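You operate a simulated robot arm through the tools that you are given. There is no shell and no other tool. Be economical: measure what you need, move in short steps, check, and stop when the job is done.

The job below is to be done with a simulated two-armed robot. You get a single attempt, and the scene is never put back.

TASK
Turn the hot plate OFF, unplug it and file its card in the upper drawer.
Fine: Knob first, socket switch off before the plug; close the drawer. Set down upright: hot plate card. Where these are worked on the way, their far stop is far enough and under half their travel is too little: upper drawer.

It is judged by the outcome, as a careful person would: the job done as asked, and still so three seconds after it is handed in. It fails if anything else is knocked over, pushed out of place, dropped, spilled or broken.

THE ROBOT
Two 7-joint arms with two-finger parallel grippers on one trunk, on a base that drives. Base frame: it is fixed to the floor where the robot stands at the start and does not move with it; the origin is under the middle of the robot, x ahead of it, y to its left, z up. Lengths are in m, angles in rad, forces in N, time in s.
The left shoulder is at the start at [0.02, 0.138, 1.1], the right one opposite. With the tool pointing down near the work surface each hand reaches from about 0.1 to 0.38 m from the robot's upright axis, wherever it stands, measured 20 degrees to its own side. Places, roughly: blank card (15x6x7 cm) [0.5, -0.4, 0.8]; hot plate [0.7, 0, 0.8]; hot plate plug [0.7, 0.4, 0.9]; inside of the upper drawer [0.6, -0.1, 0.5]; lower drawer [0.6, -0.1, 0.4]; socket switch [0.8, 0.3, 0.9]; upper drawer [0.6, -0.1, 0.6]. Payload 1.57 kg a hand.
Tool frame (each hand has its own): the origin (TCP) lies between the finger pads and is the grasp point; the fingertips stand 0.03 m ahead of it; z points along the fingers, y is the line along which they close. The gripper opens to 0.08 m. The fingers are 0.017 m wide and 0.012 m thick; the gripper's body (0.04 by 0.082 m) begins 0.08 m behind the TCP.
Orientation is that of the tool frame in the base frame, as [roll, pitch, yaw] about the fixed x, y, z axes, in that order (R = Rz(yaw) Ry(pitch) Rx(roll)). With the fingers straight down and closing along the base's y, the tool's x points along the base's -x, its y along +y and its z along -z.

THE INTERFACE
- The arms move only by the tool nudge_tool. It takes "left_plan", "right_plan" or both (then of equal length, played together; a hand with none holds still); each is a list of rows, each a list of 7 numbers: the gripper command, from -1 (shut) to 1 (fully open), values between in proportion, then the shift along the base's x, y, z in m, then the turn, a rotation vector about the base's x, y, z in rad. In form: [[jaw, tx, ty, tz, rx, ry, rz], ...]. A call has 1 to 12 rows; each row shifts and turns the commanded pose from where the row before left it. Each row takes 0.2 s and may step no farther than 0.05 m and 0.15 rad from the row before; otherwise, or with a gripper value out of range, the whole call is refused. Where a pose cannot be reached the arm comes as near as it can. A force on the tool above 60 N (or 10 N above the force at the start of the call, whichever is more), or a blocked arm, ends the call early, and 0.2 s more pass. Each finger travels about 0.045 m/s and halts on what it meets, pressing with about 38 N; the grip force reading is that of the motor and also rises with nothing between the fingers. The clock runs only during rows and for 0.2 s after the last one: add rows that do not move to give the fingers time. The reply holds the time, the measured pose of the TCP, the force on the tool along the base axes, the opening and the grip force, in the units named above and with some noise, with the torque about the TCP (base axes, N m) and any sound that the robot's microphone picked up.
- Cameras (640 x 400 px; columns grow to the right, rows downward): "scene" is now at [0.1882, -0.0411, 1.0065]; the picture's right is [-0.29, -0.96, 0.00], its down [-0.45, 0.13, -0.88] and it looks along [0.85, -0.26, -0.47] (base axes); focal length 214 px, centre (320, 200). "left" rides on the left gripper at [0.072, 0.007, -0.122] in its tool frame; the picture's right is [-0.09, 1.00, 0.00], its down [-0.84, -0.08, -0.54] and it looks along [-0.54, -0.05, 0.84] (tool axes); focal length 238 px, centre (320, 200). "right" rides on the right gripper at [0.072, -0.007, -0.122] in its tool frame; the picture's right is [0.09, 1.00, 0.00], its down [-0.84, 0.08, -0.54] and it looks along [-0.54, 0.05, 0.84] (tool axes); focal length 238 px, centre (320, 200). There is no depth. A picture from a camera that has moved, and an enlarged one, comes with that camera's place and axes in the base frame and with its lens. The place of the scene camera against the robot may be out by one fixed shift of up to 0.025 m in any direction.
- get_image(camera): a new picture of that camera. No time passes.
- move_column(by): slides the trunk up (or, below 0, down) by that many m; the arms and the scene camera ride with it, the base frame stays. It gives what a move gives, with no picture.
- steer(legs): drives the robot by 1 to 6 legs, each [ahead, left, turn to the left] in m, m and rad, along the robot's own axes; the way and the turn of a leg run together, so that a leg with both is an arc; at most 1.5 m and 3.142 rad a leg. The arms and the cameras ride along, it lands a little off, and it stops where it bumps. It gives what a move gives.
- head_to(pan, tilt): turns the head with the scene camera to pan (to the left, within 1.047 rad either way) and tilt (down, from -0.506 to 1.204), counted from straight ahead of the robot. It gives what a move gives.
- zoom(camera, box): a new picture of the part [left, top, right, bottom] of that camera's present view, enlarged. No time passes.
- hand_in(): hands the job in; it is judged then, once.

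Work in short steps. Places have to be worked out from the pictures, the camera data and where the tool is seen: move nearer, look again, correct. Check each grasp and each placing, and mend what went wrong. You have 120 turns and 88 pictures in all, those below and enlarged ones among them. Open the grippers and draw the arms clear of the work before you hand the job in, unless the task says otherwise; then end with one line.

The tools are called after ">>>" as name(argument=value, ...) on one line, values as JSON. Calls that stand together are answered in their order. nudge_tool: Moves the arms, as the interface text tells. Its arguments: {"type":"object","properties":{"left_plan":{"type":"array","items":{"type":"array","items":{"type":"number"}}},"right_plan":{"type":"array","items":{"type":"array","items":{"type":"number"}}}},"required":[]} The other tools are called the same way: move_column (by) slides the trunk up or down; steer (legs) drives the base; head_to (pan, tilt) turns the head that bears the scene camera; get_image (camera) takes a picture; zoom (camera, box) takes an enlarged picture of a part of a camera's view; hand_in () hands the job in.

At the start:

```text
clock: 0.0
left_eef_pos: [0.3249, 0.3491, 0.9821]
left_tool_rot: [-3.139, -0.167, -3.112]
left_force: [-1.0, -0.5, 0.4]
left_wrist_torque: [0.01, 0.01, 0.02]
left_opening: 0.0799
left_grip_force: 0.0
right_eef_pos: [0.2791, -0.0432, 1.0045]
right_tool_rot: [-3.132, -0.188, 3.141]
right_force: [-0.1, 0.1, -0.9]
right_wrist_torque: [-0.01, -0.04, 0.01]
right_opening: 0.0802
right_grip_force: 0.1
trunk travel left (down, up): [-0.475, 0.765]
robot x, y, heading: [0.0001, 0.0008, 0.001]
head pan, tilt: [-0.293, 0.485]
```

scene: 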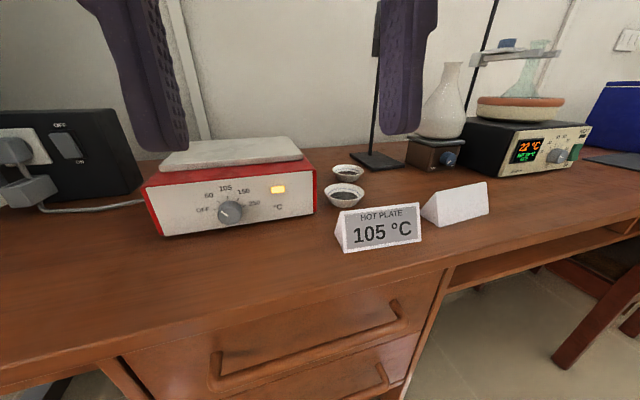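
right: 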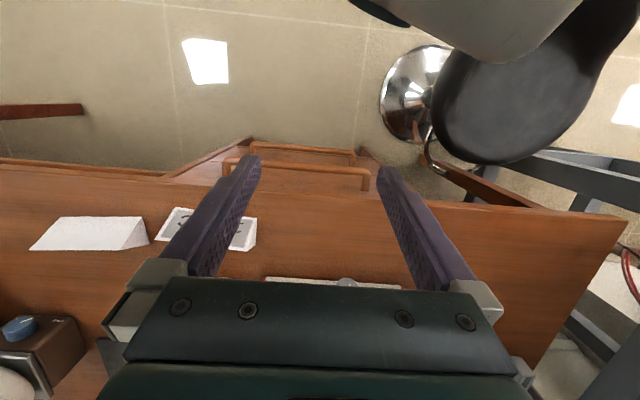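
left: 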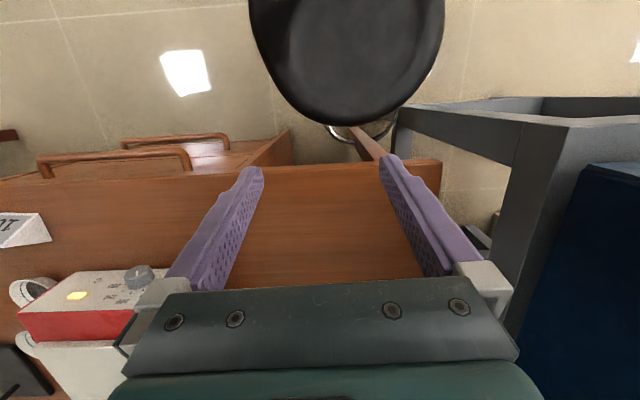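

The picture shows the hot plate knob at about 105 °C, the socket switch to the left, and the card at the front. I'll turn the head left to view the socket, then zoom.

>>> head_to(pan=0.3, tilt=0.5)

>>> get_image(camera="scene")

```text
clock: 1.0
left_eef_pos: [0.3251, 0.3492, 0.9805]
left_tool_rot: [-3.138, -0.171, -3.108]
left_force: [-0.8, -0.2, 0.5]
left_wrist_torque: [-0.01, 0.01, -0.01]
left_opening: 0.0801
left_grip_force: 0.1
right_eef_pos: [0.2793, -0.0436, 1.0023]
right_tool_rot: [-3.132, -0.191, 3.141]
right_force: [0.0, 0.9, -0.5]
right_wrist_torque: [0.0, -0.02, 0.0]
right_opening: 0.08
right_grip_force: 0.1
trunk travel left (down, up): [-0.475, 0.765]
robot x, y, heading: [-0.0022, 0.0002, 0.0]
head pan, tilt: [0.3, 0.499]
```

```text
84 pictures are left
camera scene: at [0.1878, 0.0121, 1.0051], right [0.29, -0.96, 0.0], down [-0.46, -0.14, -0.88], along [0.84, 0.26, -0.48], focal length 214 px, centre (320, 200)
```

scene: 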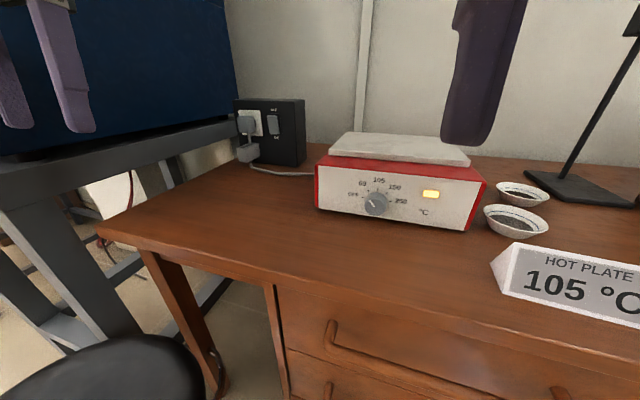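

>>> zoom(camera="scene", box=[220, 80, 340, 180])

>>> zoom(camera="scene", box=[310, 120, 490, 240])

```text
4.00 times, centred on (280, 130) of scene
camera zoom: at [0.1878, 0.0121, 1.0051], right [0.29, -0.96, 0.0], down [-0.46, -0.14, -0.88], along [0.84, 0.26, -0.48], focal length 858 px, centre (480, 480)
```

zoom: 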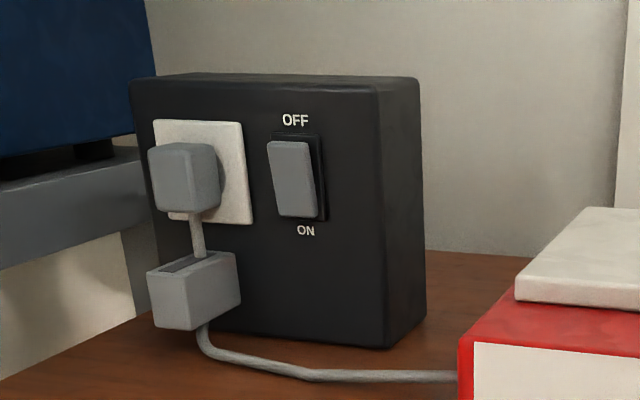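

```text
3.33 times, centred on (400, 180) of scene
camera zoom: at [0.1878, 0.0121, 1.0051], right [0.29, -0.96, 0.0], down [-0.46, -0.14, -0.88], along [0.84, 0.26, -0.48], focal length 715 px, centre (53, 267)
```

zoom: 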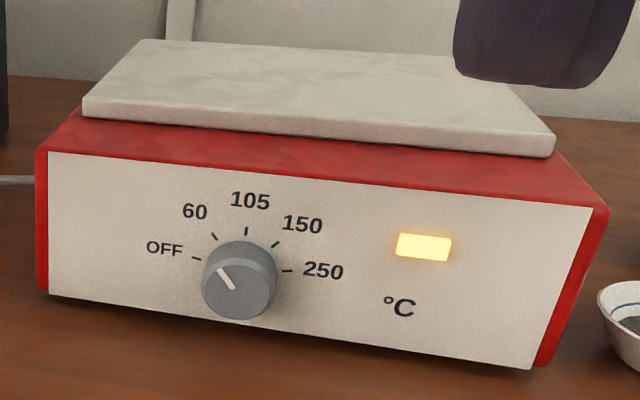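

The knob sits near 60, roughly at [0.54, 0.015, 0.815], and the desk edge is near x≈0.37. I'll swing the right hand to point forward and about 35° down, and look down at the floor space ahead of the base.

>>> nudge_tool(right_plan=[[0.2, 0.01, 0, 0.0, 0, -0.15, 0], [0.2, 0.01, 0, 0.0, 0, -0.15, 0], [0.2, 0.01, 0, 0.0, 0, -0.15, 0], [0.2, 0.01, 0, 0.0, 0, -0.15, 0], [0.2, 0.01, 0, 0, 0, -0.15, 0], [0.2, 0.01, 0, 0, 0, -0.15, 0], [0.2, 0.01, 0.0, 0, 0, -0.15, 0], [0.2, 0.01, 0.0, 0, 0, -0.1, 0]])

>>> head_to(pan=0.0, tilt=1.2)

>>> get_image(camera="scene")

>>> get_image(camera="right")

```text
clock: 2.5
left_eef_pos: [0.3229, 0.3489, 0.9786]
left_tool_rot: [-3.139, -0.174, -3.11]
left_force: [-0.9, -0.1, 0.4]
left_wrist_torque: [0.0, 0.01, -0.02]
left_opening: 0.0799
left_grip_force: 0.1
right_eef_pos: [0.3466, -0.042, 1.0146]
right_tool_rot: [3.121, 0.8, 3.115]
right_force: [0.3, -1.7, 21.1]
right_wrist_torque: [0.04, 3.25, 0.23]
right_opening: 0.0479
right_grip_force: 0.0
trunk travel left (down, up): [-0.475, 0.765]
robot x, y, heading: [-0.0016, 0.0012, 0.002]
head pan, tilt: [0.3, 0.499]
stopped in row 7 (right hand): the force on the tool passed its limit at 99 N (the readings are from after the stop); the commanded pose is now the measured one
```

```text
clock: 3.6
left_eef_pos: [0.3243, 0.3482, 0.9794]
left_tool_rot: [-3.14, -0.172, -3.108]
left_force: [-0.7, 0.0, -0.4]
left_wrist_torque: [0.0, -0.02, 0.01]
left_opening: 0.0799
left_grip_force: 0.1
right_eef_pos: [0.3459, -0.0421, 1.0118]
right_tool_rot: [3.122, 0.795, 3.119]
right_force: [-0.1, 0.6, -0.2]
right_wrist_torque: [-0.03, -0.02, 0.04]
right_opening: 0.0482
right_grip_force: 0.0
trunk travel left (down, up): [-0.475, 0.765]
robot x, y, heading: [0.0011, 0.0013, -0.0]
head pan, tilt: [0.0, 1.201]
```

```text
81 pictures are left
camera scene: at [0.1568, -0.0147, 0.9515], right [0.0, -1.0, 0.0], down [-0.93, 0.0, -0.36], along [0.36, 0.0, -0.93], focal length 214 px, centre (320, 200)
```

scene: 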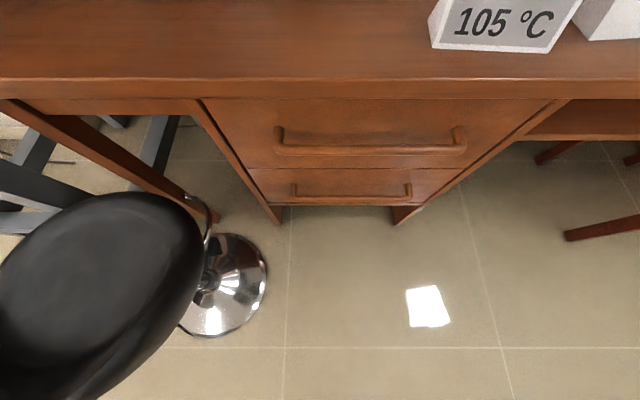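

```text
80 pictures are left
camera right: at [0.2071, -0.0493, 1.0471], right [-0.06, 1.0, -0.05], down [0.2, 0.06, 0.98], along [0.98, 0.04, -0.2], focal length 238 px, centre (320, 200)
```

right: 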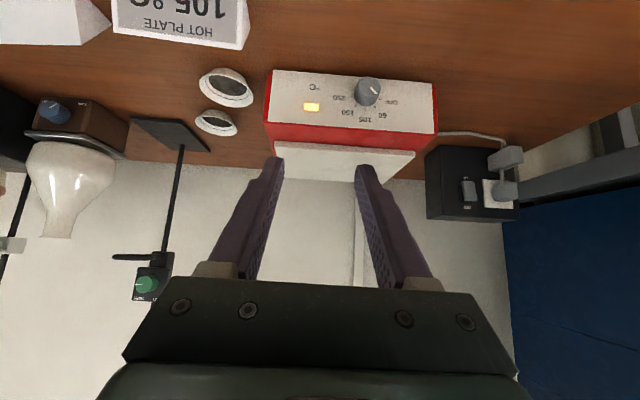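

The stop was probably the hand touching the head. I'll move the right hand forward and clear, at about 40° below horizontal; the knob is visible in its camera.

>>> nudge_tool(right_plan=[[0.2, 0.04, 0, 0.0, 0, 0, 0], [0.2, 0.04, 0, 0.0, 0, -0.1, 0], [0.2, 0.0, 0.02, -0.03, 0, 0, 0], [0.2, 0, 0.02, -0.03, 0, 0, 0]])

>>> get_image(camera="right")

```text
clock: 4.6
left_eef_pos: [0.3249, 0.3487, 0.9797]
left_tool_rot: [-3.139, -0.174, -3.11]
left_force: [-0.3, 0.0, -0.1]
left_wrist_torque: [-0.01, 0.01, 0.01]
left_opening: 0.0801
left_grip_force: 0.0
right_eef_pos: [0.4254, -0.0027, 0.9527]
right_tool_rot: [3.119, 0.898, 3.116]
right_force: [0.2, 1.3, 0.5]
right_wrist_torque: [0.02, 0.01, -0.01]
right_opening: 0.048
right_grip_force: 0.1
trunk travel left (down, up): [-0.475, 0.765]
robot x, y, heading: [0.0005, 0.0005, 0.002]
head pan, tilt: [0.0, 1.201]
```

```text
79 pictures are left
camera right: at [0.2845, -0.0092, 0.9726], right [-0.05, 1.0, -0.06], down [0.1, 0.06, 0.99], along [0.99, 0.04, -0.1], focal length 238 px, centre (320, 200)
```

right: 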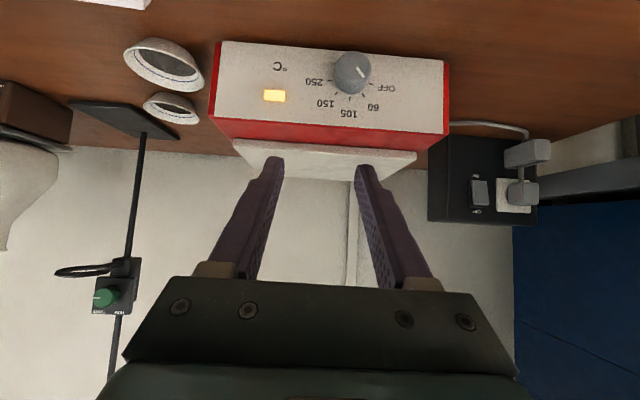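

The two right-camera views triangulate the knob front to about [0.528, 0.029, 0.807]. I'll zoom to read the pointer before approaching.

>>> zoom(camera="right", box=[300, 35, 420, 125])

>>> nudge_tool(right_plan=[[0.8, 0.0, 0.01, -0.03, 0, -0.12, 0], [0.8, 0.01, 0.01, -0.03, 0, -0.12, 0], [0.8, 0.01, 0.01, -0.03, 0, 0, 0], [0.8, 0.01, 0.0, -0.02, 0, 0, 0]])

>>> get_image(camera="right")

```text
4.44 times, centred on (360, 80) of right
camera zoom: at [0.2845, -0.0092, 0.9726], right [-0.05, 1.0, -0.06], down [0.1, 0.06, 0.99], along [0.99, 0.04, -0.1], focal length 1059 px, centre (142, 733)
```

zoom: 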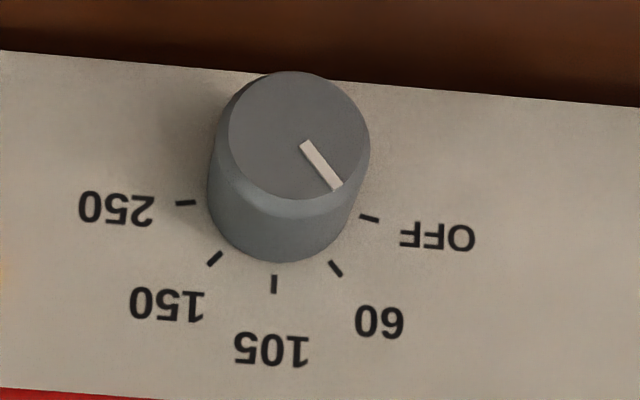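

```text
clock: 5.6
left_eef_pos: [0.324, 0.3497, 0.9801]
left_tool_rot: [-3.139, -0.174, -3.109]
left_force: [-0.7, 1.1, 0.2]
left_wrist_torque: [0.02, 0.02, -0.03]
left_opening: 0.08
left_grip_force: 0.0
right_eef_pos: [0.4555, 0.0266, 0.8425]
right_tool_rot: [3.107, 1.137, 3.107]
right_force: [-0.8, -0.6, 0.5]
right_wrist_torque: [0.02, 0.02, 0.0]
right_opening: 0.0721
right_grip_force: 0.0
trunk travel left (down, up): [-0.475, 0.765]
robot x, y, heading: [0.0008, 0.0011, 0.002]
head pan, tilt: [0.0, 1.201]
```

```text
77 pictures are left
camera right: at [0.3137, 0.0206, 0.8284], right [-0.04, 1.0, -0.07], down [-0.14, 0.06, 0.99], along [0.99, 0.04, 0.14], focal length 238 px, centre (320, 200)
```

right: 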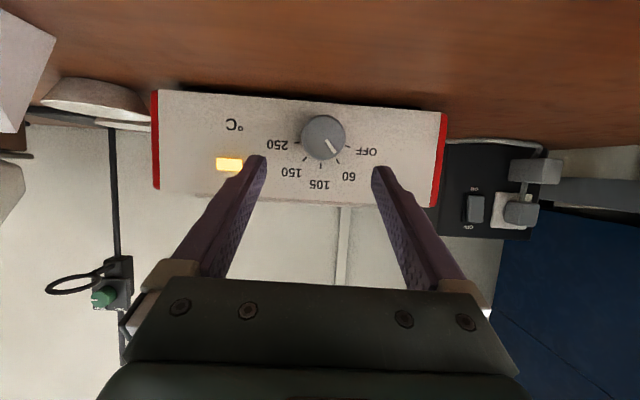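

Pointer is at about 60, needing about 0.65 rad counter-clockwise to reach OFF. The new view confirms the knob at y≈0.028, z≈0.804, so I'll advance to straddle it and close.

>>> nudge_tool(right_plan=[[0.8, 0.025, 0.001, -0.013, 0, 0, 0], [0.8, 0.02, 0.001, -0.008, 0, 0, 0], [0.8, 0.012, 0, -0.005, 0, 0, 0], [0.2, 0, 0, 0, 0, 0, 0], [-0.2, 0, 0, 0, 0, 0, 0], [-0.4, 0, 0, 0, 0, 0, 0], [-0.4, 0, 0, 0, 0, 0, 0]])

>>> get_image(camera="right")

```text
clock: 7.2
left_eef_pos: [0.325, 0.3499, 0.9812]
left_tool_rot: [-3.14, -0.173, -3.11]
left_force: [-0.5, -0.1, -0.1]
left_wrist_torque: [0.03, -0.01, -0.01]
left_opening: 0.0796
left_grip_force: 0.1
right_eef_pos: [0.5121, 0.0303, 0.8169]
right_tool_rot: [3.102, 1.136, 3.104]
right_force: [1.6, 1.5, -0.5]
right_wrist_torque: [0.0, 0.06, 0.45]
right_opening: 0.0381
right_grip_force: 29.4
trunk travel left (down, up): [-0.475, 0.765]
robot x, y, heading: [-0.0006, 0.0006, -0.001]
head pan, tilt: [0.0, 1.201]
```

```text
76 pictures are left
camera right: at [0.3712, 0.0232, 0.8036], right [-0.04, 1.0, -0.07], down [-0.14, 0.06, 0.99], along [0.99, 0.04, 0.14], focal length 238 px, centre (320, 200)
```

right: 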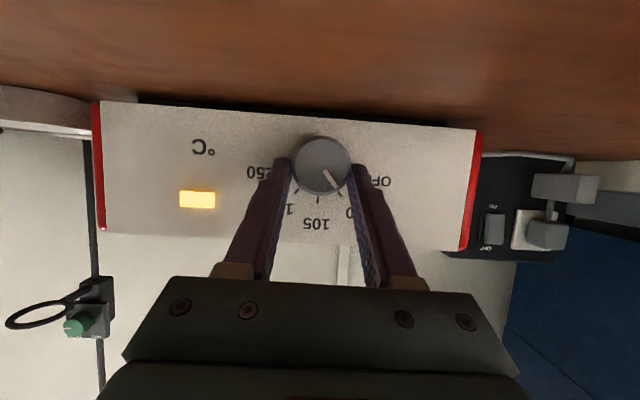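

The knob is gripped with the tips level with its centre. I'll turn about the knob axis by −0.65 rad (towards OFF).

>>> nudge_tool(right_plan=[[-0.5, 0, 0.0015, 0, -0.13, 0, 0], [-0.5, 0, 0.0015, -0.0004, -0.13, 0, 0], [-0.5, 0, 0.0015, -0.0006, -0.13, 0, 0], [-0.5, 0, 0.0015, -0.0007, -0.13, 0, 0], [-0.5, 0, 0.0015, -0.0008, -0.13, 0, 0]])

>>> get_image(camera="right")

```text
clock: 7.8
left_eef_pos: [0.3168, 0.3596, 0.981]
left_tool_rot: [3.134, -0.179, -3.101]
left_force: [0.1, 0.2, -0.1]
left_wrist_torque: [-0.01, -0.03, -0.04]
left_opening: 0.0799
left_grip_force: 0.1
right_eef_pos: [0.5133, 0.0318, 0.8092]
right_tool_rot: [-2.583, 1.085, -2.621]
right_force: [-23.9, 39.0, 6.9]
right_wrist_torque: [0.31, -0.49, 0.29]
right_opening: 0.0375
right_grip_force: 43.3
trunk travel left (down, up): [-0.475, 0.765]
robot x, y, heading: [-0.0015, -0.0024, 0.004]
head pan, tilt: [0.0, 1.201]
stopped in row 3 (right hand): the force on the tool passed its limit at 107 N (the readings are from after the stop); the commanded pose is now the measured one
```

```text
75 pictures are left
camera right: at [0.3719, 0.0182, 0.796], right [-0.05, 0.94, -0.33], down [-0.16, 0.32, 0.94], along [0.99, 0.1, 0.13], focal length 238 px, centre (320, 200)
```

right: 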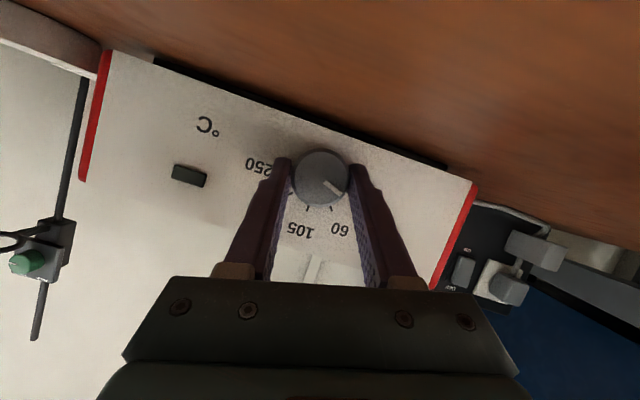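

The indicator lamp has gone dark. I'll zoom to check the pointer against the OFF mark.

>>> zoom(camera="right", box=[260, 130, 400, 250])

```text
3.33 times, centred on (330, 190) of right
camera zoom: at [0.3719, 0.0182, 0.796], right [-0.05, 0.94, -0.33], down [-0.16, 0.32, 0.94], along [0.99, 0.1, 0.13], focal length 794 px, centre (287, 233)
```

zoom: 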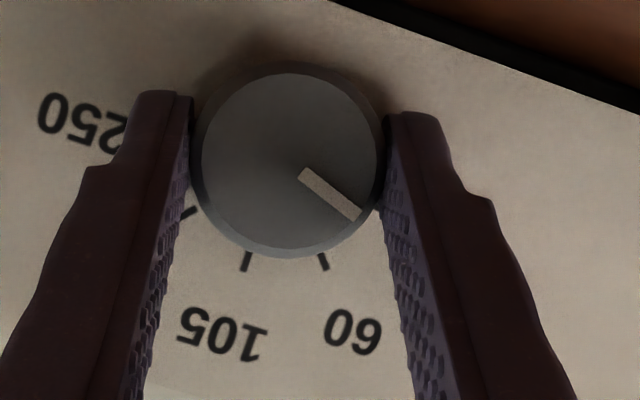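

The pointer is at about the OFF mark. I'll open and back away, then check from the front.

>>> nudge_tool(right_plan=[[0.3, 0, 0, 0, 0, 0, 0], [0.8, 0, 0, 0, 0, 0, 0], [0.8, 0, 0, 0, 0, 0, 0], [0.8, -0.02, 0, 0.008, 0, 0, 0], [0.8, -0.03, 0, 0.01, 0.1, 0, 0], [0.8, -0.03, 0, 0.02, 0.1, 0, 0]])

>>> zoom(camera="right", box=[80, 20, 560, 320])

```text
clock: 9.2
left_eef_pos: [0.3214, 0.3517, 0.9788]
left_tool_rot: [-3.14, -0.172, -3.106]
left_force: [0.4, 1.0, 0.0]
left_wrist_torque: [-0.02, 0.0, 0.0]
left_opening: 0.0798
left_grip_force: 0.1
right_eef_pos: [0.437, 0.0169, 0.849]
right_tool_rot: [-2.984, 1.143, -3.004]
right_force: [-0.1, -0.5, 0.3]
right_wrist_torque: [-0.03, -0.01, 0.02]
right_opening: 0.072
right_grip_force: 0.0
trunk travel left (down, up): [-0.475, 0.765]
robot x, y, heading: [-0.0016, 0.0009, 0.009]
head pan, tilt: [0.0, 1.201]
```

```text
1.33 times, centred on (320, 170) of right
camera zoom: at [0.2959, 0.009, 0.8342], right [-0.03, 0.99, -0.15], down [-0.15, 0.14, 0.98], along [0.99, 0.05, 0.14], focal length 318 px, centre (320, 240)
```

zoom: 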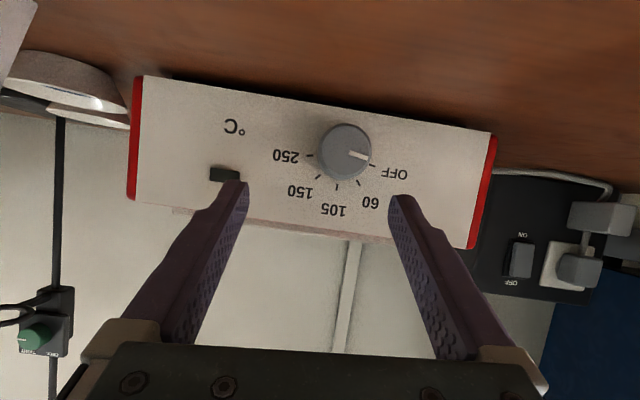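

The knob reads OFF with the lamp dark. The switch triangulates to about [0.754, 0.34, 0.887], so I'll tuck the right hand up and right and drive forward a bit.

>>> nudge_tool(right_plan=[[0, -0.01, -0.01, 0.045, 0, 0, 0], [0, -0.01, -0.02, 0.045, 0, 0.1, 0], [0, -0.01, -0.04, 0.025, 0, 0.1, 0], [0, 0, -0.045, 0.01, 0, 0.1, 0], [0, 0, -0.045, 0.01, 0, 0.1, 0], [0, 0, -0.04, 0, 0, 0.1, 0]])

>>> head_to(pan=0.5, tilt=0.6)

>>> steer(legs=[[0.1, 0, 0]])

>>> get_image(camera="scene")

```text
refused: row 2 steps farther than a row can; nothing moved
```

```text
clock: 10.2
left_eef_pos: [0.3226, 0.3508, 0.9801]
left_tool_rot: [-3.141, -0.174, -3.108]
left_force: [-0.3, 0.4, 0.6]
left_wrist_torque: [0.02, 0.01, -0.02]
left_opening: 0.0799
left_grip_force: 0.1
right_eef_pos: [0.439, 0.0163, 0.8493]
right_tool_rot: [-2.984, 1.145, -3.002]
right_force: [-0.6, 1.1, -0.8]
right_wrist_torque: [-0.01, 0.01, -0.05]
right_opening: 0.072
right_grip_force: 0.1
trunk travel left (down, up): [-0.475, 0.765]
robot x, y, heading: [-0.0004, 0.0016, 0.002]
head pan, tilt: [0.499, 0.6]
```

```text
clock: 11.4
left_eef_pos: [0.4024, 0.3518, 0.9784]
left_tool_rot: [-3.139, -0.176, -3.108]
left_force: [-0.6, 0.1, -0.9]
left_wrist_torque: [0.03, 0.0, 0.03]
left_opening: 0.08
left_grip_force: 0.1
right_eef_pos: [0.5132, 0.0181, 0.8497]
right_tool_rot: [-2.99, 1.142, -3.007]
right_force: [-10.9, -2.8, 2.0]
right_wrist_torque: [0.1, -0.02, 0.3]
right_opening: 0.069
right_grip_force: 0.1
trunk travel left (down, up): [-0.475, 0.765]
robot x, y, heading: [0.0846, 0.0017, 0.003]
head pan, tilt: [0.499, 0.6]
stopped in leg 1: the force on the tool passed its limit at 120 N (the readings are from after the stop); the commanded pose is now the measured one
```

```text
72 pictures are left
camera scene: at [0.2568, 0.0283, 0.9956], right [0.48, -0.88, 0.0], down [-0.5, -0.27, -0.82], along [0.72, 0.4, -0.57], focal length 214 px, centre (320, 200)
```

scene: 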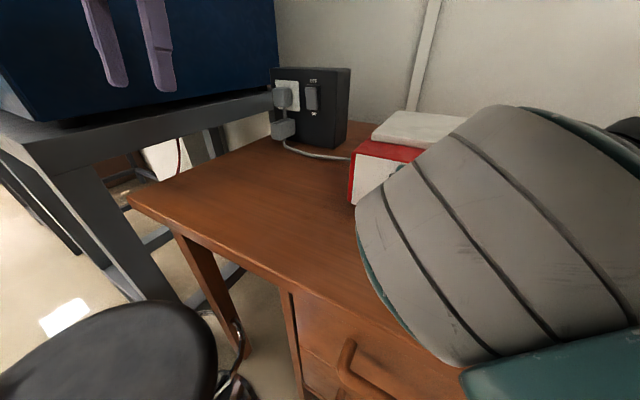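

My retract was refused (step too large) but the drive still ran, so the right fingertips touched the hot plate. I'll back off right away and then check whether it shifted.

>>> nudge_tool(right_plan=[[0.7, -0.02, 0, 0.0, 0, 0, 0], [0.7, -0.03, 0, 0.015, 0, 0, 0], [0.5, -0.01, -0.01, 0.04, 0, 0.1, 0], [0.2, -0.01, -0.03, 0.03, 0, 0.1, 0], [0, 0, -0.045, 0.01, 0, 0.1, 0], [0, 0, -0.045, 0.01, 0, 0.1, 0], [0, 0, -0.045, 0.01, 0, 0.1, 0]])

>>> head_to(pan=0.2, tilt=0.6)

>>> get_image(camera="scene")

```text
clock: 12.2
left_eef_pos: [0.4042, 0.3506, 0.978]
left_tool_rot: [-3.14, -0.174, -3.106]
left_force: [0.7, 0.5, 0.8]
left_wrist_torque: [0.01, 0.0, 0.03]
left_opening: 0.0798
left_grip_force: 0.1
right_eef_pos: [0.449, -0.011, 0.812]
right_tool_rot: [-2.659, 0.814, -2.724]
right_force: [0.3, 0.2, 0.2]
right_wrist_torque: [0.0, -0.04, 0.02]
right_opening: 0.0481
right_grip_force: 0.1
trunk travel left (down, up): [-0.475, 0.765]
robot x, y, heading: [0.0814, 0.0001, 0.002]
head pan, tilt: [0.499, 0.6]
stopped in row 4 (right hand): the arm was blocked; the commanded pose is now the measured one
```

```text
clock: 13.0
left_eef_pos: [0.405, 0.3511, 0.9788]
left_tool_rot: [-3.141, -0.174, -3.107]
left_force: [-0.8, -0.3, 0.0]
left_wrist_torque: [0.0, -0.02, -0.04]
left_opening: 0.0801
left_grip_force: 0.0
right_eef_pos: [0.4491, -0.011, 0.8126]
right_tool_rot: [-2.661, 0.816, -2.726]
right_force: [0.6, -0.3, -0.4]
right_wrist_torque: [-0.01, 0.02, 0.01]
right_opening: 0.0477
right_grip_force: 0.1
trunk travel left (down, up): [-0.475, 0.765]
robot x, y, heading: [0.084, 0.0037, -0.002]
head pan, tilt: [0.201, 0.6]
```

```text
71 pictures are left
camera scene: at [0.2678, 0.005, 0.996], right [0.21, -0.98, 0.0], down [-0.55, -0.12, -0.83], along [0.81, 0.17, -0.56], focal length 214 px, centre (320, 200)
```

scene: 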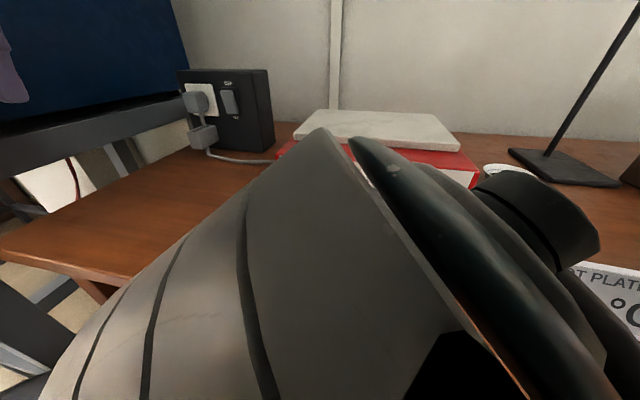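

The right wrist seems to be pinned against the head because it was drawn back too far. I'll move it forward and up along the way it came earlier.

>>> nudge_tool(right_plan=[[0.2, 0.02, 0, 0.02, 0, 0, 0], [0.2, 0.015, 0, 0.035, 0, 0, 0], [0.2, 0.01, 0, 0.04, 0, 0, 0], [0.2, 0, 0, 0.04, 0, 0, 0]])

>>> get_image(camera="right")

```text
clock: 14.2
left_eef_pos: [0.4037, 0.3509, 0.9794]
left_tool_rot: [-3.139, -0.175, -3.108]
left_force: [0.1, 0.0, -0.6]
left_wrist_torque: [0.01, -0.01, 0.0]
left_opening: 0.08
left_grip_force: 0.0
right_eef_pos: [0.4986, -0.0407, 0.9223]
right_tool_rot: [-2.561, 0.75, -2.699]
right_force: [0.2, -0.5, 0.1]
right_wrist_torque: [-0.02, -0.02, -0.03]
right_opening: 0.0477
right_grip_force: 0.1
trunk travel left (down, up): [-0.475, 0.765]
robot x, y, heading: [0.0817, 0.0018, -0.003]
head pan, tilt: [0.201, 0.6]
stopped in row 4 (right hand): the arm was blocked; the commanded pose is now the measured one
```

```text
70 pictures are left
camera right: at [0.36, -0.0393, 0.9501], right [-0.08, 0.88, -0.46], down [0.15, 0.47, 0.87], along [0.99, 0.0, -0.17], focal length 238 px, centre (320, 200)
```

right: 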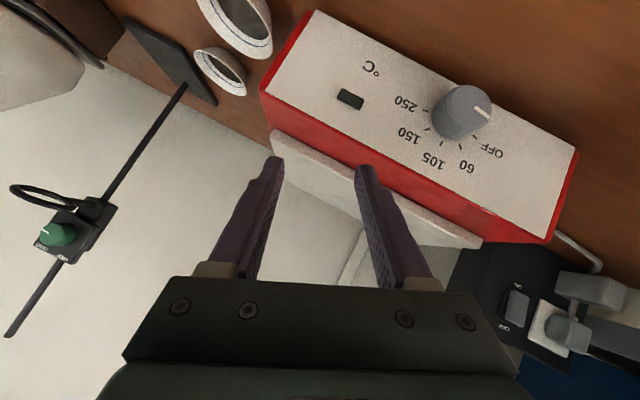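

Height is now 0.92, clear of things on the bench, but the hand has rolled. I'll move it to the right and un-roll it.

>>> nudge_tool(right_plan=[[0.2, 0, -0.03, 0, 0.1, 0, 0], [0.2, 0, -0.03, 0, 0.1, 0, 0], [0.2, 0, -0.03, 0.01, 0.1, 0, 0], [0.2, 0, -0.03, 0.01, 0.1, 0, 0]])

>>> get_image(camera="scene")

```text
clock: 15.2
left_eef_pos: [0.4039, 0.3501, 0.9793]
left_tool_rot: [-3.139, -0.174, -3.108]
left_force: [1.1, 0.9, -0.4]
left_wrist_torque: [0.0, -0.01, -0.01]
left_opening: 0.0801
left_grip_force: 0.0
right_eef_pos: [0.5002, -0.1565, 0.9493]
right_tool_rot: [3.138, 0.863, -3.123]
right_force: [0.4, 0.7, 0.3]
right_wrist_torque: [0.0, 0.0, 0.0]
right_opening: 0.0479
right_grip_force: 0.0
trunk travel left (down, up): [-0.475, 0.765]
robot x, y, heading: [0.0795, -0.0021, 0.009]
head pan, tilt: [0.201, 0.6]
```

```text
69 pictures are left
camera scene: at [0.2681, 0.004, 0.9961], right [0.2, -0.98, 0.0], down [-0.55, -0.11, -0.83], along [0.81, 0.17, -0.56], focal length 214 px, centre (320, 200)
```

scene: 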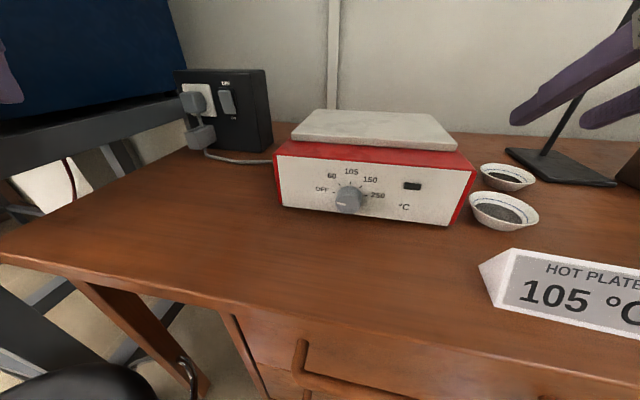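

The hot plate hasn't visibly moved and the knob is still at OFF. I'll raise the right hand further and point the left hand forward.

>>> nudge_tool(right_plan=[[0, -0.01, -0.02, 0.03, 0, 0, 0], [0, -0.02, -0.02, 0.03, 0, 0, 0], [0, -0.02, -0.02, 0.02, 0, 0, 0], [0, -0.02, -0.02, 0, 0, 0, 0], [0, 0, 0, 0, 0, 0, 0], [0, 0, 0, 0, 0, 0, 0], [0, 0, 0, 0, 0, 0, 0]], left_plan=[[0, 0.01, 0, 0, 0, -0.15, 0], [0, 0.01, 0, 0, 0, -0.15, 0], [-0.5, 0.01, 0, 0, 0, -0.15, 0], [-1, 0.01, 0, 0, 0, -0.15, 0], [-1, 0.01, 0, 0, 0, -0.15, 0], [-1, 0.01, 0, 0, 0, -0.15, 0], [-1, 0.01, 0, 0, 0, -0.15, 0]])

>>> get_image(camera="left")

```text
clock: 16.8
left_eef_pos: [0.4733, 0.35, 0.9804]
left_tool_rot: [-3.096, 0.879, -3.091]
left_force: [0.6, 0.0, -0.7]
left_wrist_torque: [0.01, -0.02, -0.02]
left_opening: 0.0002
left_grip_force: 21.1
right_eef_pos: [0.4678, -0.2146, 0.9784]
right_tool_rot: [-3.096, 0.868, -3.108]
right_force: [-0.1, -0.3, 0.3]
right_wrist_torque: [0.01, -0.01, -0.04]
right_opening: 0.04
right_grip_force: 0.1
right hand out of reach, approached as far as the arm can: row 2, 3, 4
trunk travel left (down, up): [-0.475, 0.765]
robot x, y, heading: [0.0777, 0.0003, 0.004]
head pan, tilt: [0.201, 0.6]
```

```text
68 pictures are left
camera left: at [0.3346, 0.3573, 1.0018], right [0.04, 1.0, 0.04], down [0.12, -0.05, 0.99], along [0.99, -0.04, -0.12], focal length 238 px, centre (320, 200)
```

left: 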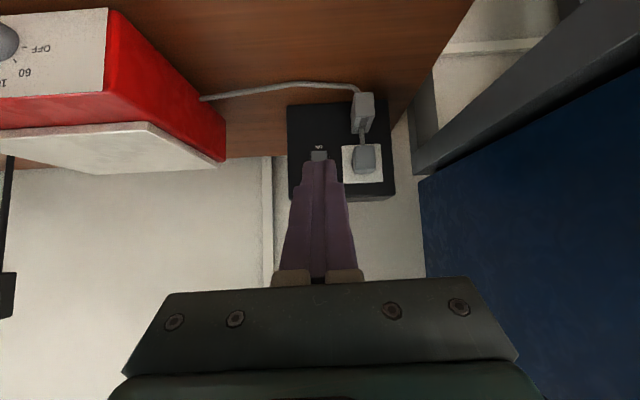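

The switch is at about [0.754, 0.342, 0.875] and the plug at about [0.73, 0.418, 0.886], with both hands above the bench items. I'll drive 0.1 m further ahead.

>>> steer(legs=[[0.1, 0, 0]])

>>> zoom(camera="left", box=[240, 60, 440, 200])

>>> get_image(camera="scene")

```text
clock: 18.0
left_eef_pos: [0.5728, 0.3516, 0.9804]
left_tool_rot: [-3.095, 0.875, -3.088]
left_force: [0.1, 0.3, 0.5]
left_wrist_torque: [-0.04, 0.01, 0.03]
left_opening: 0.0
left_grip_force: 20.7
right_eef_pos: [0.5681, -0.2138, 0.978]
right_tool_rot: [-3.093, 0.867, -3.103]
right_force: [-0.5, -0.1, 0.0]
right_wrist_torque: [-0.01, 0.02, 0.0]
right_opening: 0.0399
right_grip_force: 0.2
trunk travel left (down, up): [-0.475, 0.765]
robot x, y, heading: [0.1807, 0.0034, 0.005]
head pan, tilt: [0.201, 0.6]
```

```text
2.86 times, centred on (340, 130) of left
camera zoom: at [0.4337, 0.3575, 1.001], right [0.04, 1.0, 0.04], down [0.12, -0.05, 0.99], along [0.99, -0.04, -0.12], focal length 681 px, centre (263, 400)
```

zoom: 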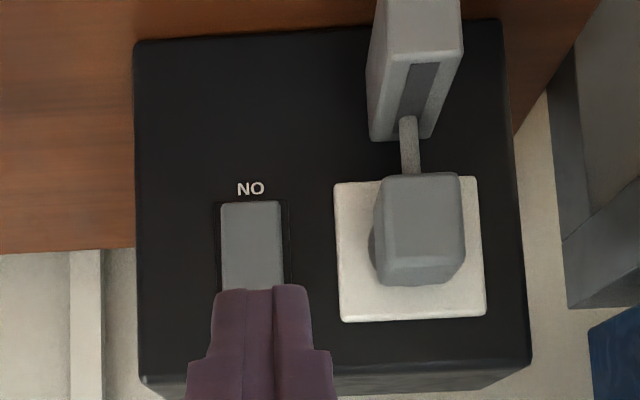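

```text
66 pictures are left
camera scene: at [0.3672, 0.0046, 0.9961], right [0.2, -0.98, 0.0], down [-0.55, -0.11, -0.83], along [0.81, 0.17, -0.56], focal length 214 px, centre (320, 200)
```

scene: 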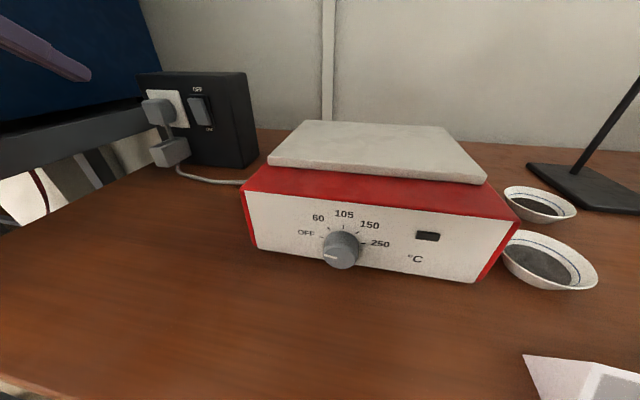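

I'll zoom the scene camera on the switch to see which way the rocker leans.

>>> zoom(camera="scene", box=[130, 60, 270, 180])

```text
3.33 times, centred on (200, 120) of scene
camera zoom: at [0.3672, 0.0046, 0.9961], right [0.2, -0.98, 0.0], down [-0.55, -0.11, -0.83], along [0.81, 0.17, -0.56], focal length 715 px, centre (720, 467)
```

zoom: 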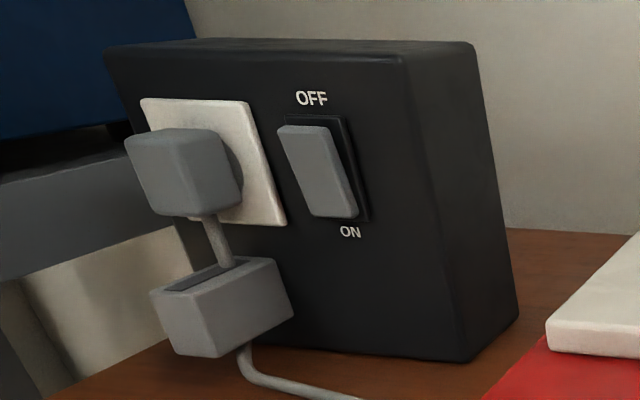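

The rocker's top sticks out (ON), so its top has to be pressed, around [0.74, 0.342, 0.91]. I'll bring the closed left fingers just short of it.

>>> nudge_tool(left_plan=[[-1, 0.03, -0.003, -0.015, 0, 0, 0], [-1, 0.03, -0.003, -0.015, 0, 0, 0], [-1, 0.03, -0.003, -0.015, 0, 0, 0], [-1, 0.025, -0.001, -0.013, 0, 0, 0]])

>>> get_image(camera="left")

>>> zoom(camera="scene", box=[100, 40, 280, 180])

```text
clock: 19.0
left_eef_pos: [0.6879, 0.3427, 0.9208]
left_tool_rot: [-3.093, 0.874, -3.089]
left_force: [0.1, -0.2, 0.5]
left_wrist_torque: [0.01, 0.03, 0.05]
left_opening: 0.0002
left_grip_force: 21.8
right_eef_pos: [0.568, -0.2181, 0.9789]
right_tool_rot: [-3.078, 0.867, -3.099]
right_force: [-0.2, 0.0, 0.1]
right_wrist_torque: [0.02, 0.0, 0.0]
right_opening: 0.0401
right_grip_force: 0.1
trunk travel left (down, up): [-0.475, 0.765]
robot x, y, heading: [0.1808, 0.0047, 0.002]
head pan, tilt: [0.201, 0.6]
```

```text
64 pictures are left
camera left: at [0.5484, 0.3469, 0.9431], right [0.04, 1.0, 0.04], down [0.12, -0.05, 0.99], along [0.99, -0.04, -0.12], focal length 238 px, centre (320, 200)
```

left: 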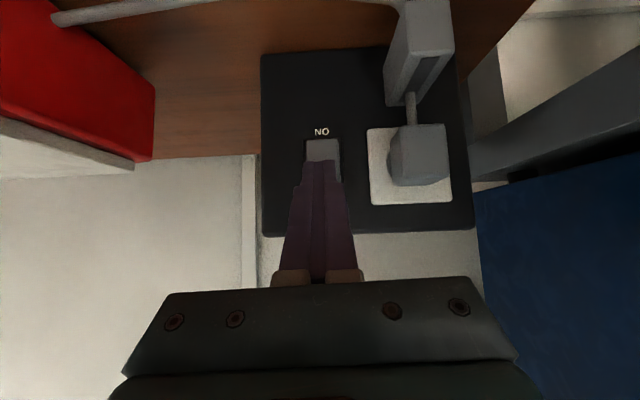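

```text
2.86 times, centred on (190, 110) of scene
camera zoom: at [0.367, 0.0043, 0.9961], right [0.2, -0.98, 0.0], down [-0.55, -0.11, -0.83], along [0.81, 0.17, -0.56], focal length 613 px, centre (691, 457)
```

zoom: 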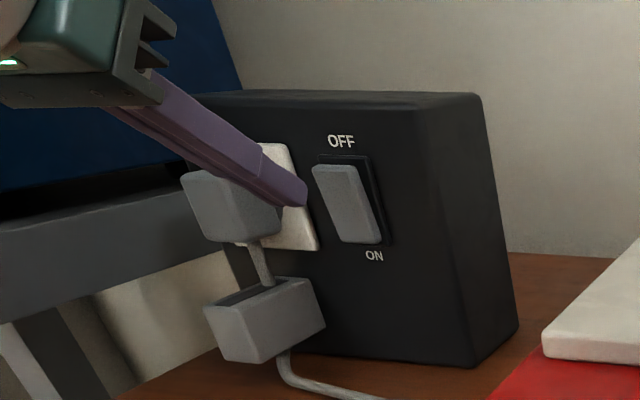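

The tip would land a little above the rocker's middle, so I'll raise it by 1 cm and then push forward in small steps.

>>> nudge_tool(left_plan=[[-1, 0, 0.0, 0.011, 0, 0, 0], [-1, 0.012, 0, 0, 0, 0, 0], [-1, 0.01, 0, 0, 0, 0, 0], [-1, 0.007, 0, 0, 0, 0, 0], [-1, 0.006, 0, 0, 0, 0, 0]])

>>> zoom(camera="scene", box=[100, 40, 280, 180])

```text
clock: 20.2
left_eef_pos: [0.7223, 0.342, 0.9315]
left_tool_rot: [-3.095, 0.874, -3.088]
left_force: [0.7, -0.4, -0.2]
left_wrist_torque: [-0.02, -0.02, 0.0]
left_opening: 0.0003
left_grip_force: 21.2
right_eef_pos: [0.5683, -0.2185, 0.9787]
right_tool_rot: [-3.077, 0.863, -3.098]
right_force: [-0.1, 0.3, -0.3]
right_wrist_torque: [0.01, 0.03, -0.02]
right_opening: 0.0399
right_grip_force: 0.1
trunk travel left (down, up): [-0.475, 0.765]
robot x, y, heading: [0.1798, 0.0011, 0.004]
head pan, tilt: [0.201, 0.6]
```

```text
2.86 times, centred on (190, 110) of scene
camera zoom: at [0.3669, 0.0045, 0.996], right [0.2, -0.98, 0.0], down [-0.55, -0.11, -0.83], along [0.81, 0.17, -0.56], focal length 613 px, centre (691, 457)
```

zoom: 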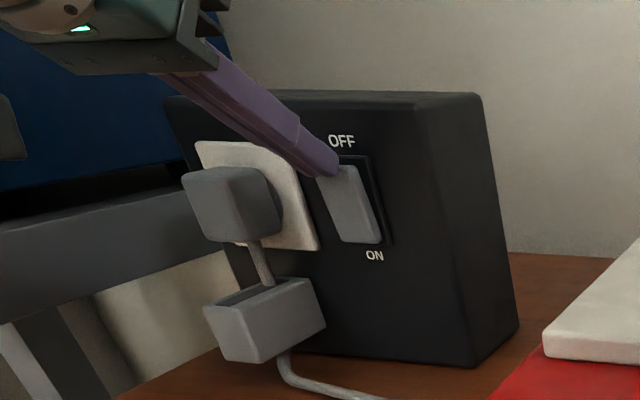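

The tip is at the rocker's very top edge with no contact yet. I'll lower it 7 mm and keep pressing.

>>> nudge_tool(left_plan=[[-1, 0, -0.002, -0.007, 0, 0, 0], [-1, 0.006, 0, 0, 0, 0, 0], [-1, 0.006, 0, 0, 0, 0, 0], [-1, 0.006, 0, 0, 0, 0, 0]])

>>> zoom(camera="scene", box=[100, 40, 280, 180])

```text
clock: 21.0
left_eef_pos: [0.7298, 0.3402, 0.931]
left_tool_rot: [-3.09, 0.883, -3.086]
left_force: [-25.2, -1.6, 12.2]
left_wrist_torque: [0.16, 0.05, -0.01]
left_opening: 0.0
left_grip_force: 21.3
right_eef_pos: [0.5624, -0.2178, 0.9753]
right_tool_rot: [-3.071, 0.863, -3.093]
right_force: [-1.1, -0.2, -0.6]
right_wrist_torque: [-0.01, -0.01, -0.02]
right_opening: 0.04
right_grip_force: 0.0
trunk travel left (down, up): [-0.475, 0.765]
robot x, y, heading: [0.1802, 0.0046, 0.007]
head pan, tilt: [0.201, 0.6]
stopped in row 4 (left hand): the force on the tool passed its limit at 68 N (the readings are from after the stop); the commanded pose is now the measured one
```

```text
2.86 times, centred on (190, 110) of scene
camera zoom: at [0.3622, 0.005, 0.9951], right [0.2, -0.98, 0.0], down [-0.56, -0.11, -0.82], along [0.81, 0.17, -0.57], focal length 613 px, centre (691, 457)
```

zoom: 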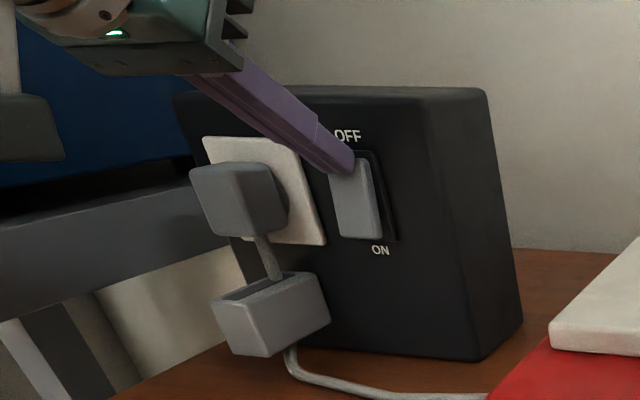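

The rocker looks flipped. I'll back off and check.

>>> nudge_tool(left_plan=[[-1, -0.03, 0, 0.005, 0, 0, 0], [-1, -0.04, 0.0, 0.01, 0, 0, 0], [-1, -0.03, 0.01, 0, 0, 0, 0]])

>>> zoom(camera="scene", box=[100, 40, 280, 180])

>>> get_image(camera="left")

```text
clock: 21.8
left_eef_pos: [0.6338, 0.3499, 0.9464]
left_tool_rot: [-3.091, 0.884, -3.088]
left_force: [-0.1, 0.1, -0.2]
left_wrist_torque: [0.01, -0.01, 0.0]
left_opening: 0.0
left_grip_force: 20.5
right_eef_pos: [0.5662, -0.2186, 0.9781]
right_tool_rot: [-3.072, 0.865, -3.095]
right_force: [-0.4, 0.0, 0.2]
right_wrist_torque: [-0.01, 0.04, 0.01]
right_opening: 0.04
right_grip_force: 0.0
trunk travel left (down, up): [-0.475, 0.765]
robot x, y, heading: [0.1783, 0.0007, 0.003]
head pan, tilt: [0.201, 0.6]
```

```text
2.86 times, centred on (190, 110) of scene
camera zoom: at [0.3657, 0.0049, 0.9959], right [0.2, -0.98, 0.0], down [-0.55, -0.11, -0.82], along [0.81, 0.17, -0.57], focal length 613 px, centre (691, 457)
```

zoom: 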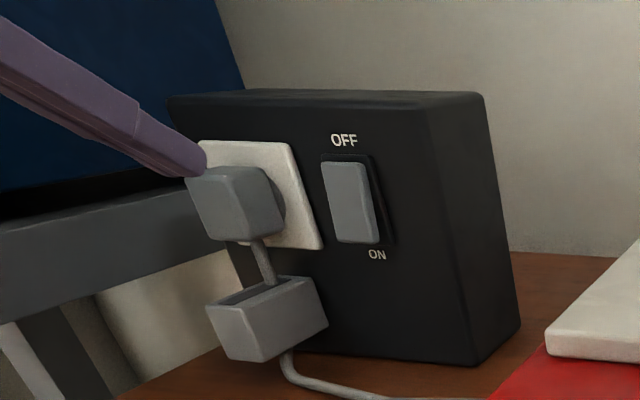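

```text
59 pictures are left
camera left: at [0.4936, 0.3557, 0.9665], right [0.04, 1.0, 0.04], down [0.11, -0.04, 0.99], along [0.99, -0.04, -0.11], focal length 238 px, centre (320, 200)
```

left: 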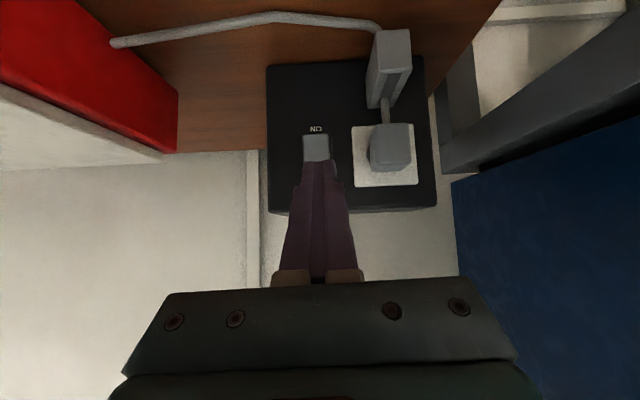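

The rocker is now at OFF. The plug is at about [0.73, 0.42, 0.888], so I'll open the left gripper, flatten it to about 25°, and line up in front of the plug.

>>> nudge_tool(left_plan=[[-0.3, 0, 0.025, 0, 0, -0.08, 0], [0.2, 0, 0.025, -0.005, 0, -0.08, 0], [0.7, 0.005, 0.02, -0.01, 0, -0.08, 0], [0.7, 0.005, 0, -0.01, 0, 0, 0], [0.7, 0, 0, 0, 0, 0, 0]])

>>> get_image(camera="left")

>>> zoom(camera="scene", box=[60, 20, 280, 180])

```text
clock: 23.0
left_eef_pos: [0.645, 0.4195, 0.9211]
left_tool_rot: [-3.06, 1.128, -3.062]
left_force: [0.3, -0.8, 0.4]
left_wrist_torque: [0.0, 0.0, 0.0]
left_opening: 0.068
left_grip_force: 0.1
right_eef_pos: [0.5666, -0.2194, 0.9773]
right_tool_rot: [-3.072, 0.864, -3.095]
right_force: [-0.2, -0.1, 0.4]
right_wrist_torque: [-0.02, 0.0, 0.02]
right_opening: 0.0401
right_grip_force: 0.0
trunk travel left (down, up): [-0.475, 0.765]
robot x, y, heading: [0.1801, -0.0001, 0.004]
head pan, tilt: [0.201, 0.6]
```

```text
58 pictures are left
camera left: at [0.5042, 0.4263, 0.9076], right [0.03, 1.0, 0.05], down [-0.13, -0.04, 0.99], along [0.99, -0.04, 0.13], focal length 238 px, centre (320, 200)
```

left: 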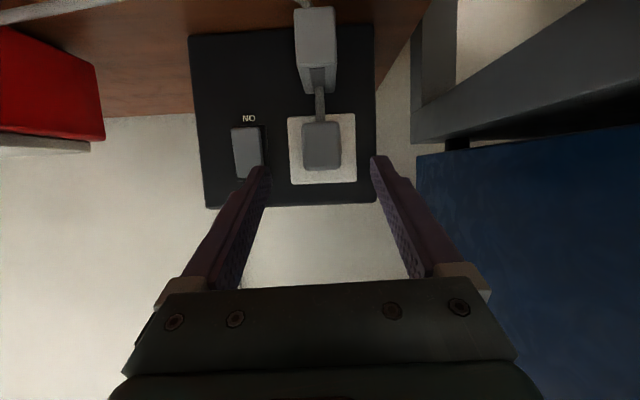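

```text
2.50 times, centred on (170, 100) of scene
camera zoom: at [0.366, 0.0048, 0.996], right [0.2, -0.98, 0.0], down [-0.55, -0.11, -0.83], along [0.81, 0.17, -0.56], focal length 536 px, centre (695, 450)
```

zoom: 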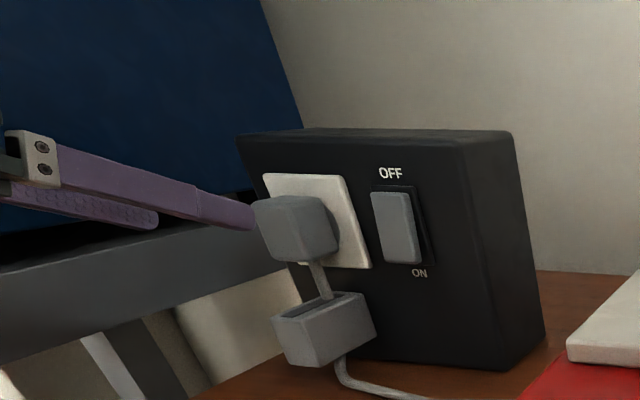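

The plug is centred between the fingers. I'll advance to it and close.

>>> nudge_tool(left_plan=[[0.7, 0.025, 0, -0.009, 0, 0, 0], [0.7, 0.025, 0, -0.009, 0, 0, 0], [0.7, 0.017, 0.001, -0.006, 0, 0, 0], [0.2, 0, 0, 0, 0, 0, 0], [-0.3, 0, 0, 0, 0, 0, 0], [-0.6, 0, 0, 0, 0, 0, 0], [-0.6, 0, 0, 0, 0, 0, 0]])

>>> get_image(camera="left")

>>> zoom(camera="scene", box=[60, 20, 280, 180])

```text
clock: 24.6
left_eef_pos: [0.7113, 0.421, 0.897]
left_tool_rot: [-3.061, 1.124, -3.066]
left_force: [-0.4, -0.4, -0.6]
left_wrist_torque: [0.52, 0.02, 0.24]
left_opening: 0.0358
left_grip_force: 30.0
right_eef_pos: [0.5665, -0.2193, 0.9779]
right_tool_rot: [-3.072, 0.867, -3.096]
right_force: [0.4, 0.6, 0.3]
right_wrist_torque: [0.0, 0.0, -0.06]
right_opening: 0.04
right_grip_force: 0.0
trunk travel left (down, up): [-0.475, 0.765]
robot x, y, heading: [0.1819, -0.0001, 0.004]
head pan, tilt: [0.201, 0.6]
```

```text
56 pictures are left
camera left: at [0.571, 0.4267, 0.8833], right [0.03, 1.0, 0.05], down [-0.13, -0.04, 0.99], along [0.99, -0.04, 0.13], focal length 238 px, centre (320, 200)
```

left: 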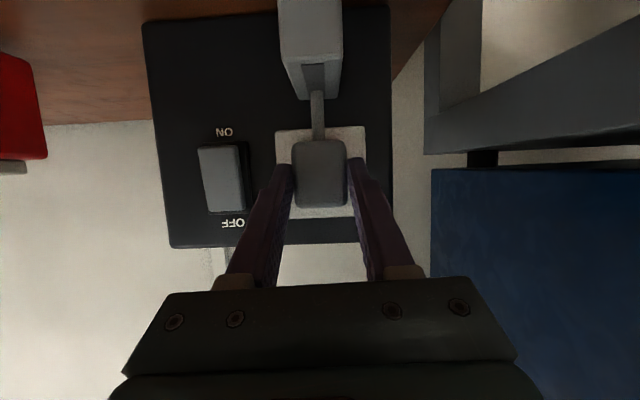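

```text
2.50 times, centred on (170, 100) of scene
camera zoom: at [0.3661, 0.0047, 0.996], right [0.2, -0.98, 0.0], down [-0.55, -0.11, -0.83], along [0.81, 0.17, -0.56], focal length 536 px, centre (695, 450)
```

zoom: 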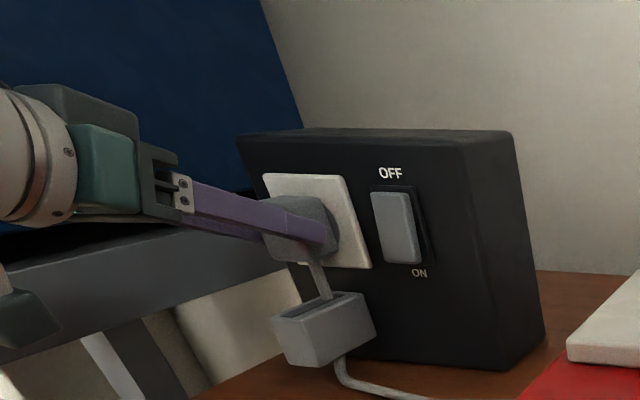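

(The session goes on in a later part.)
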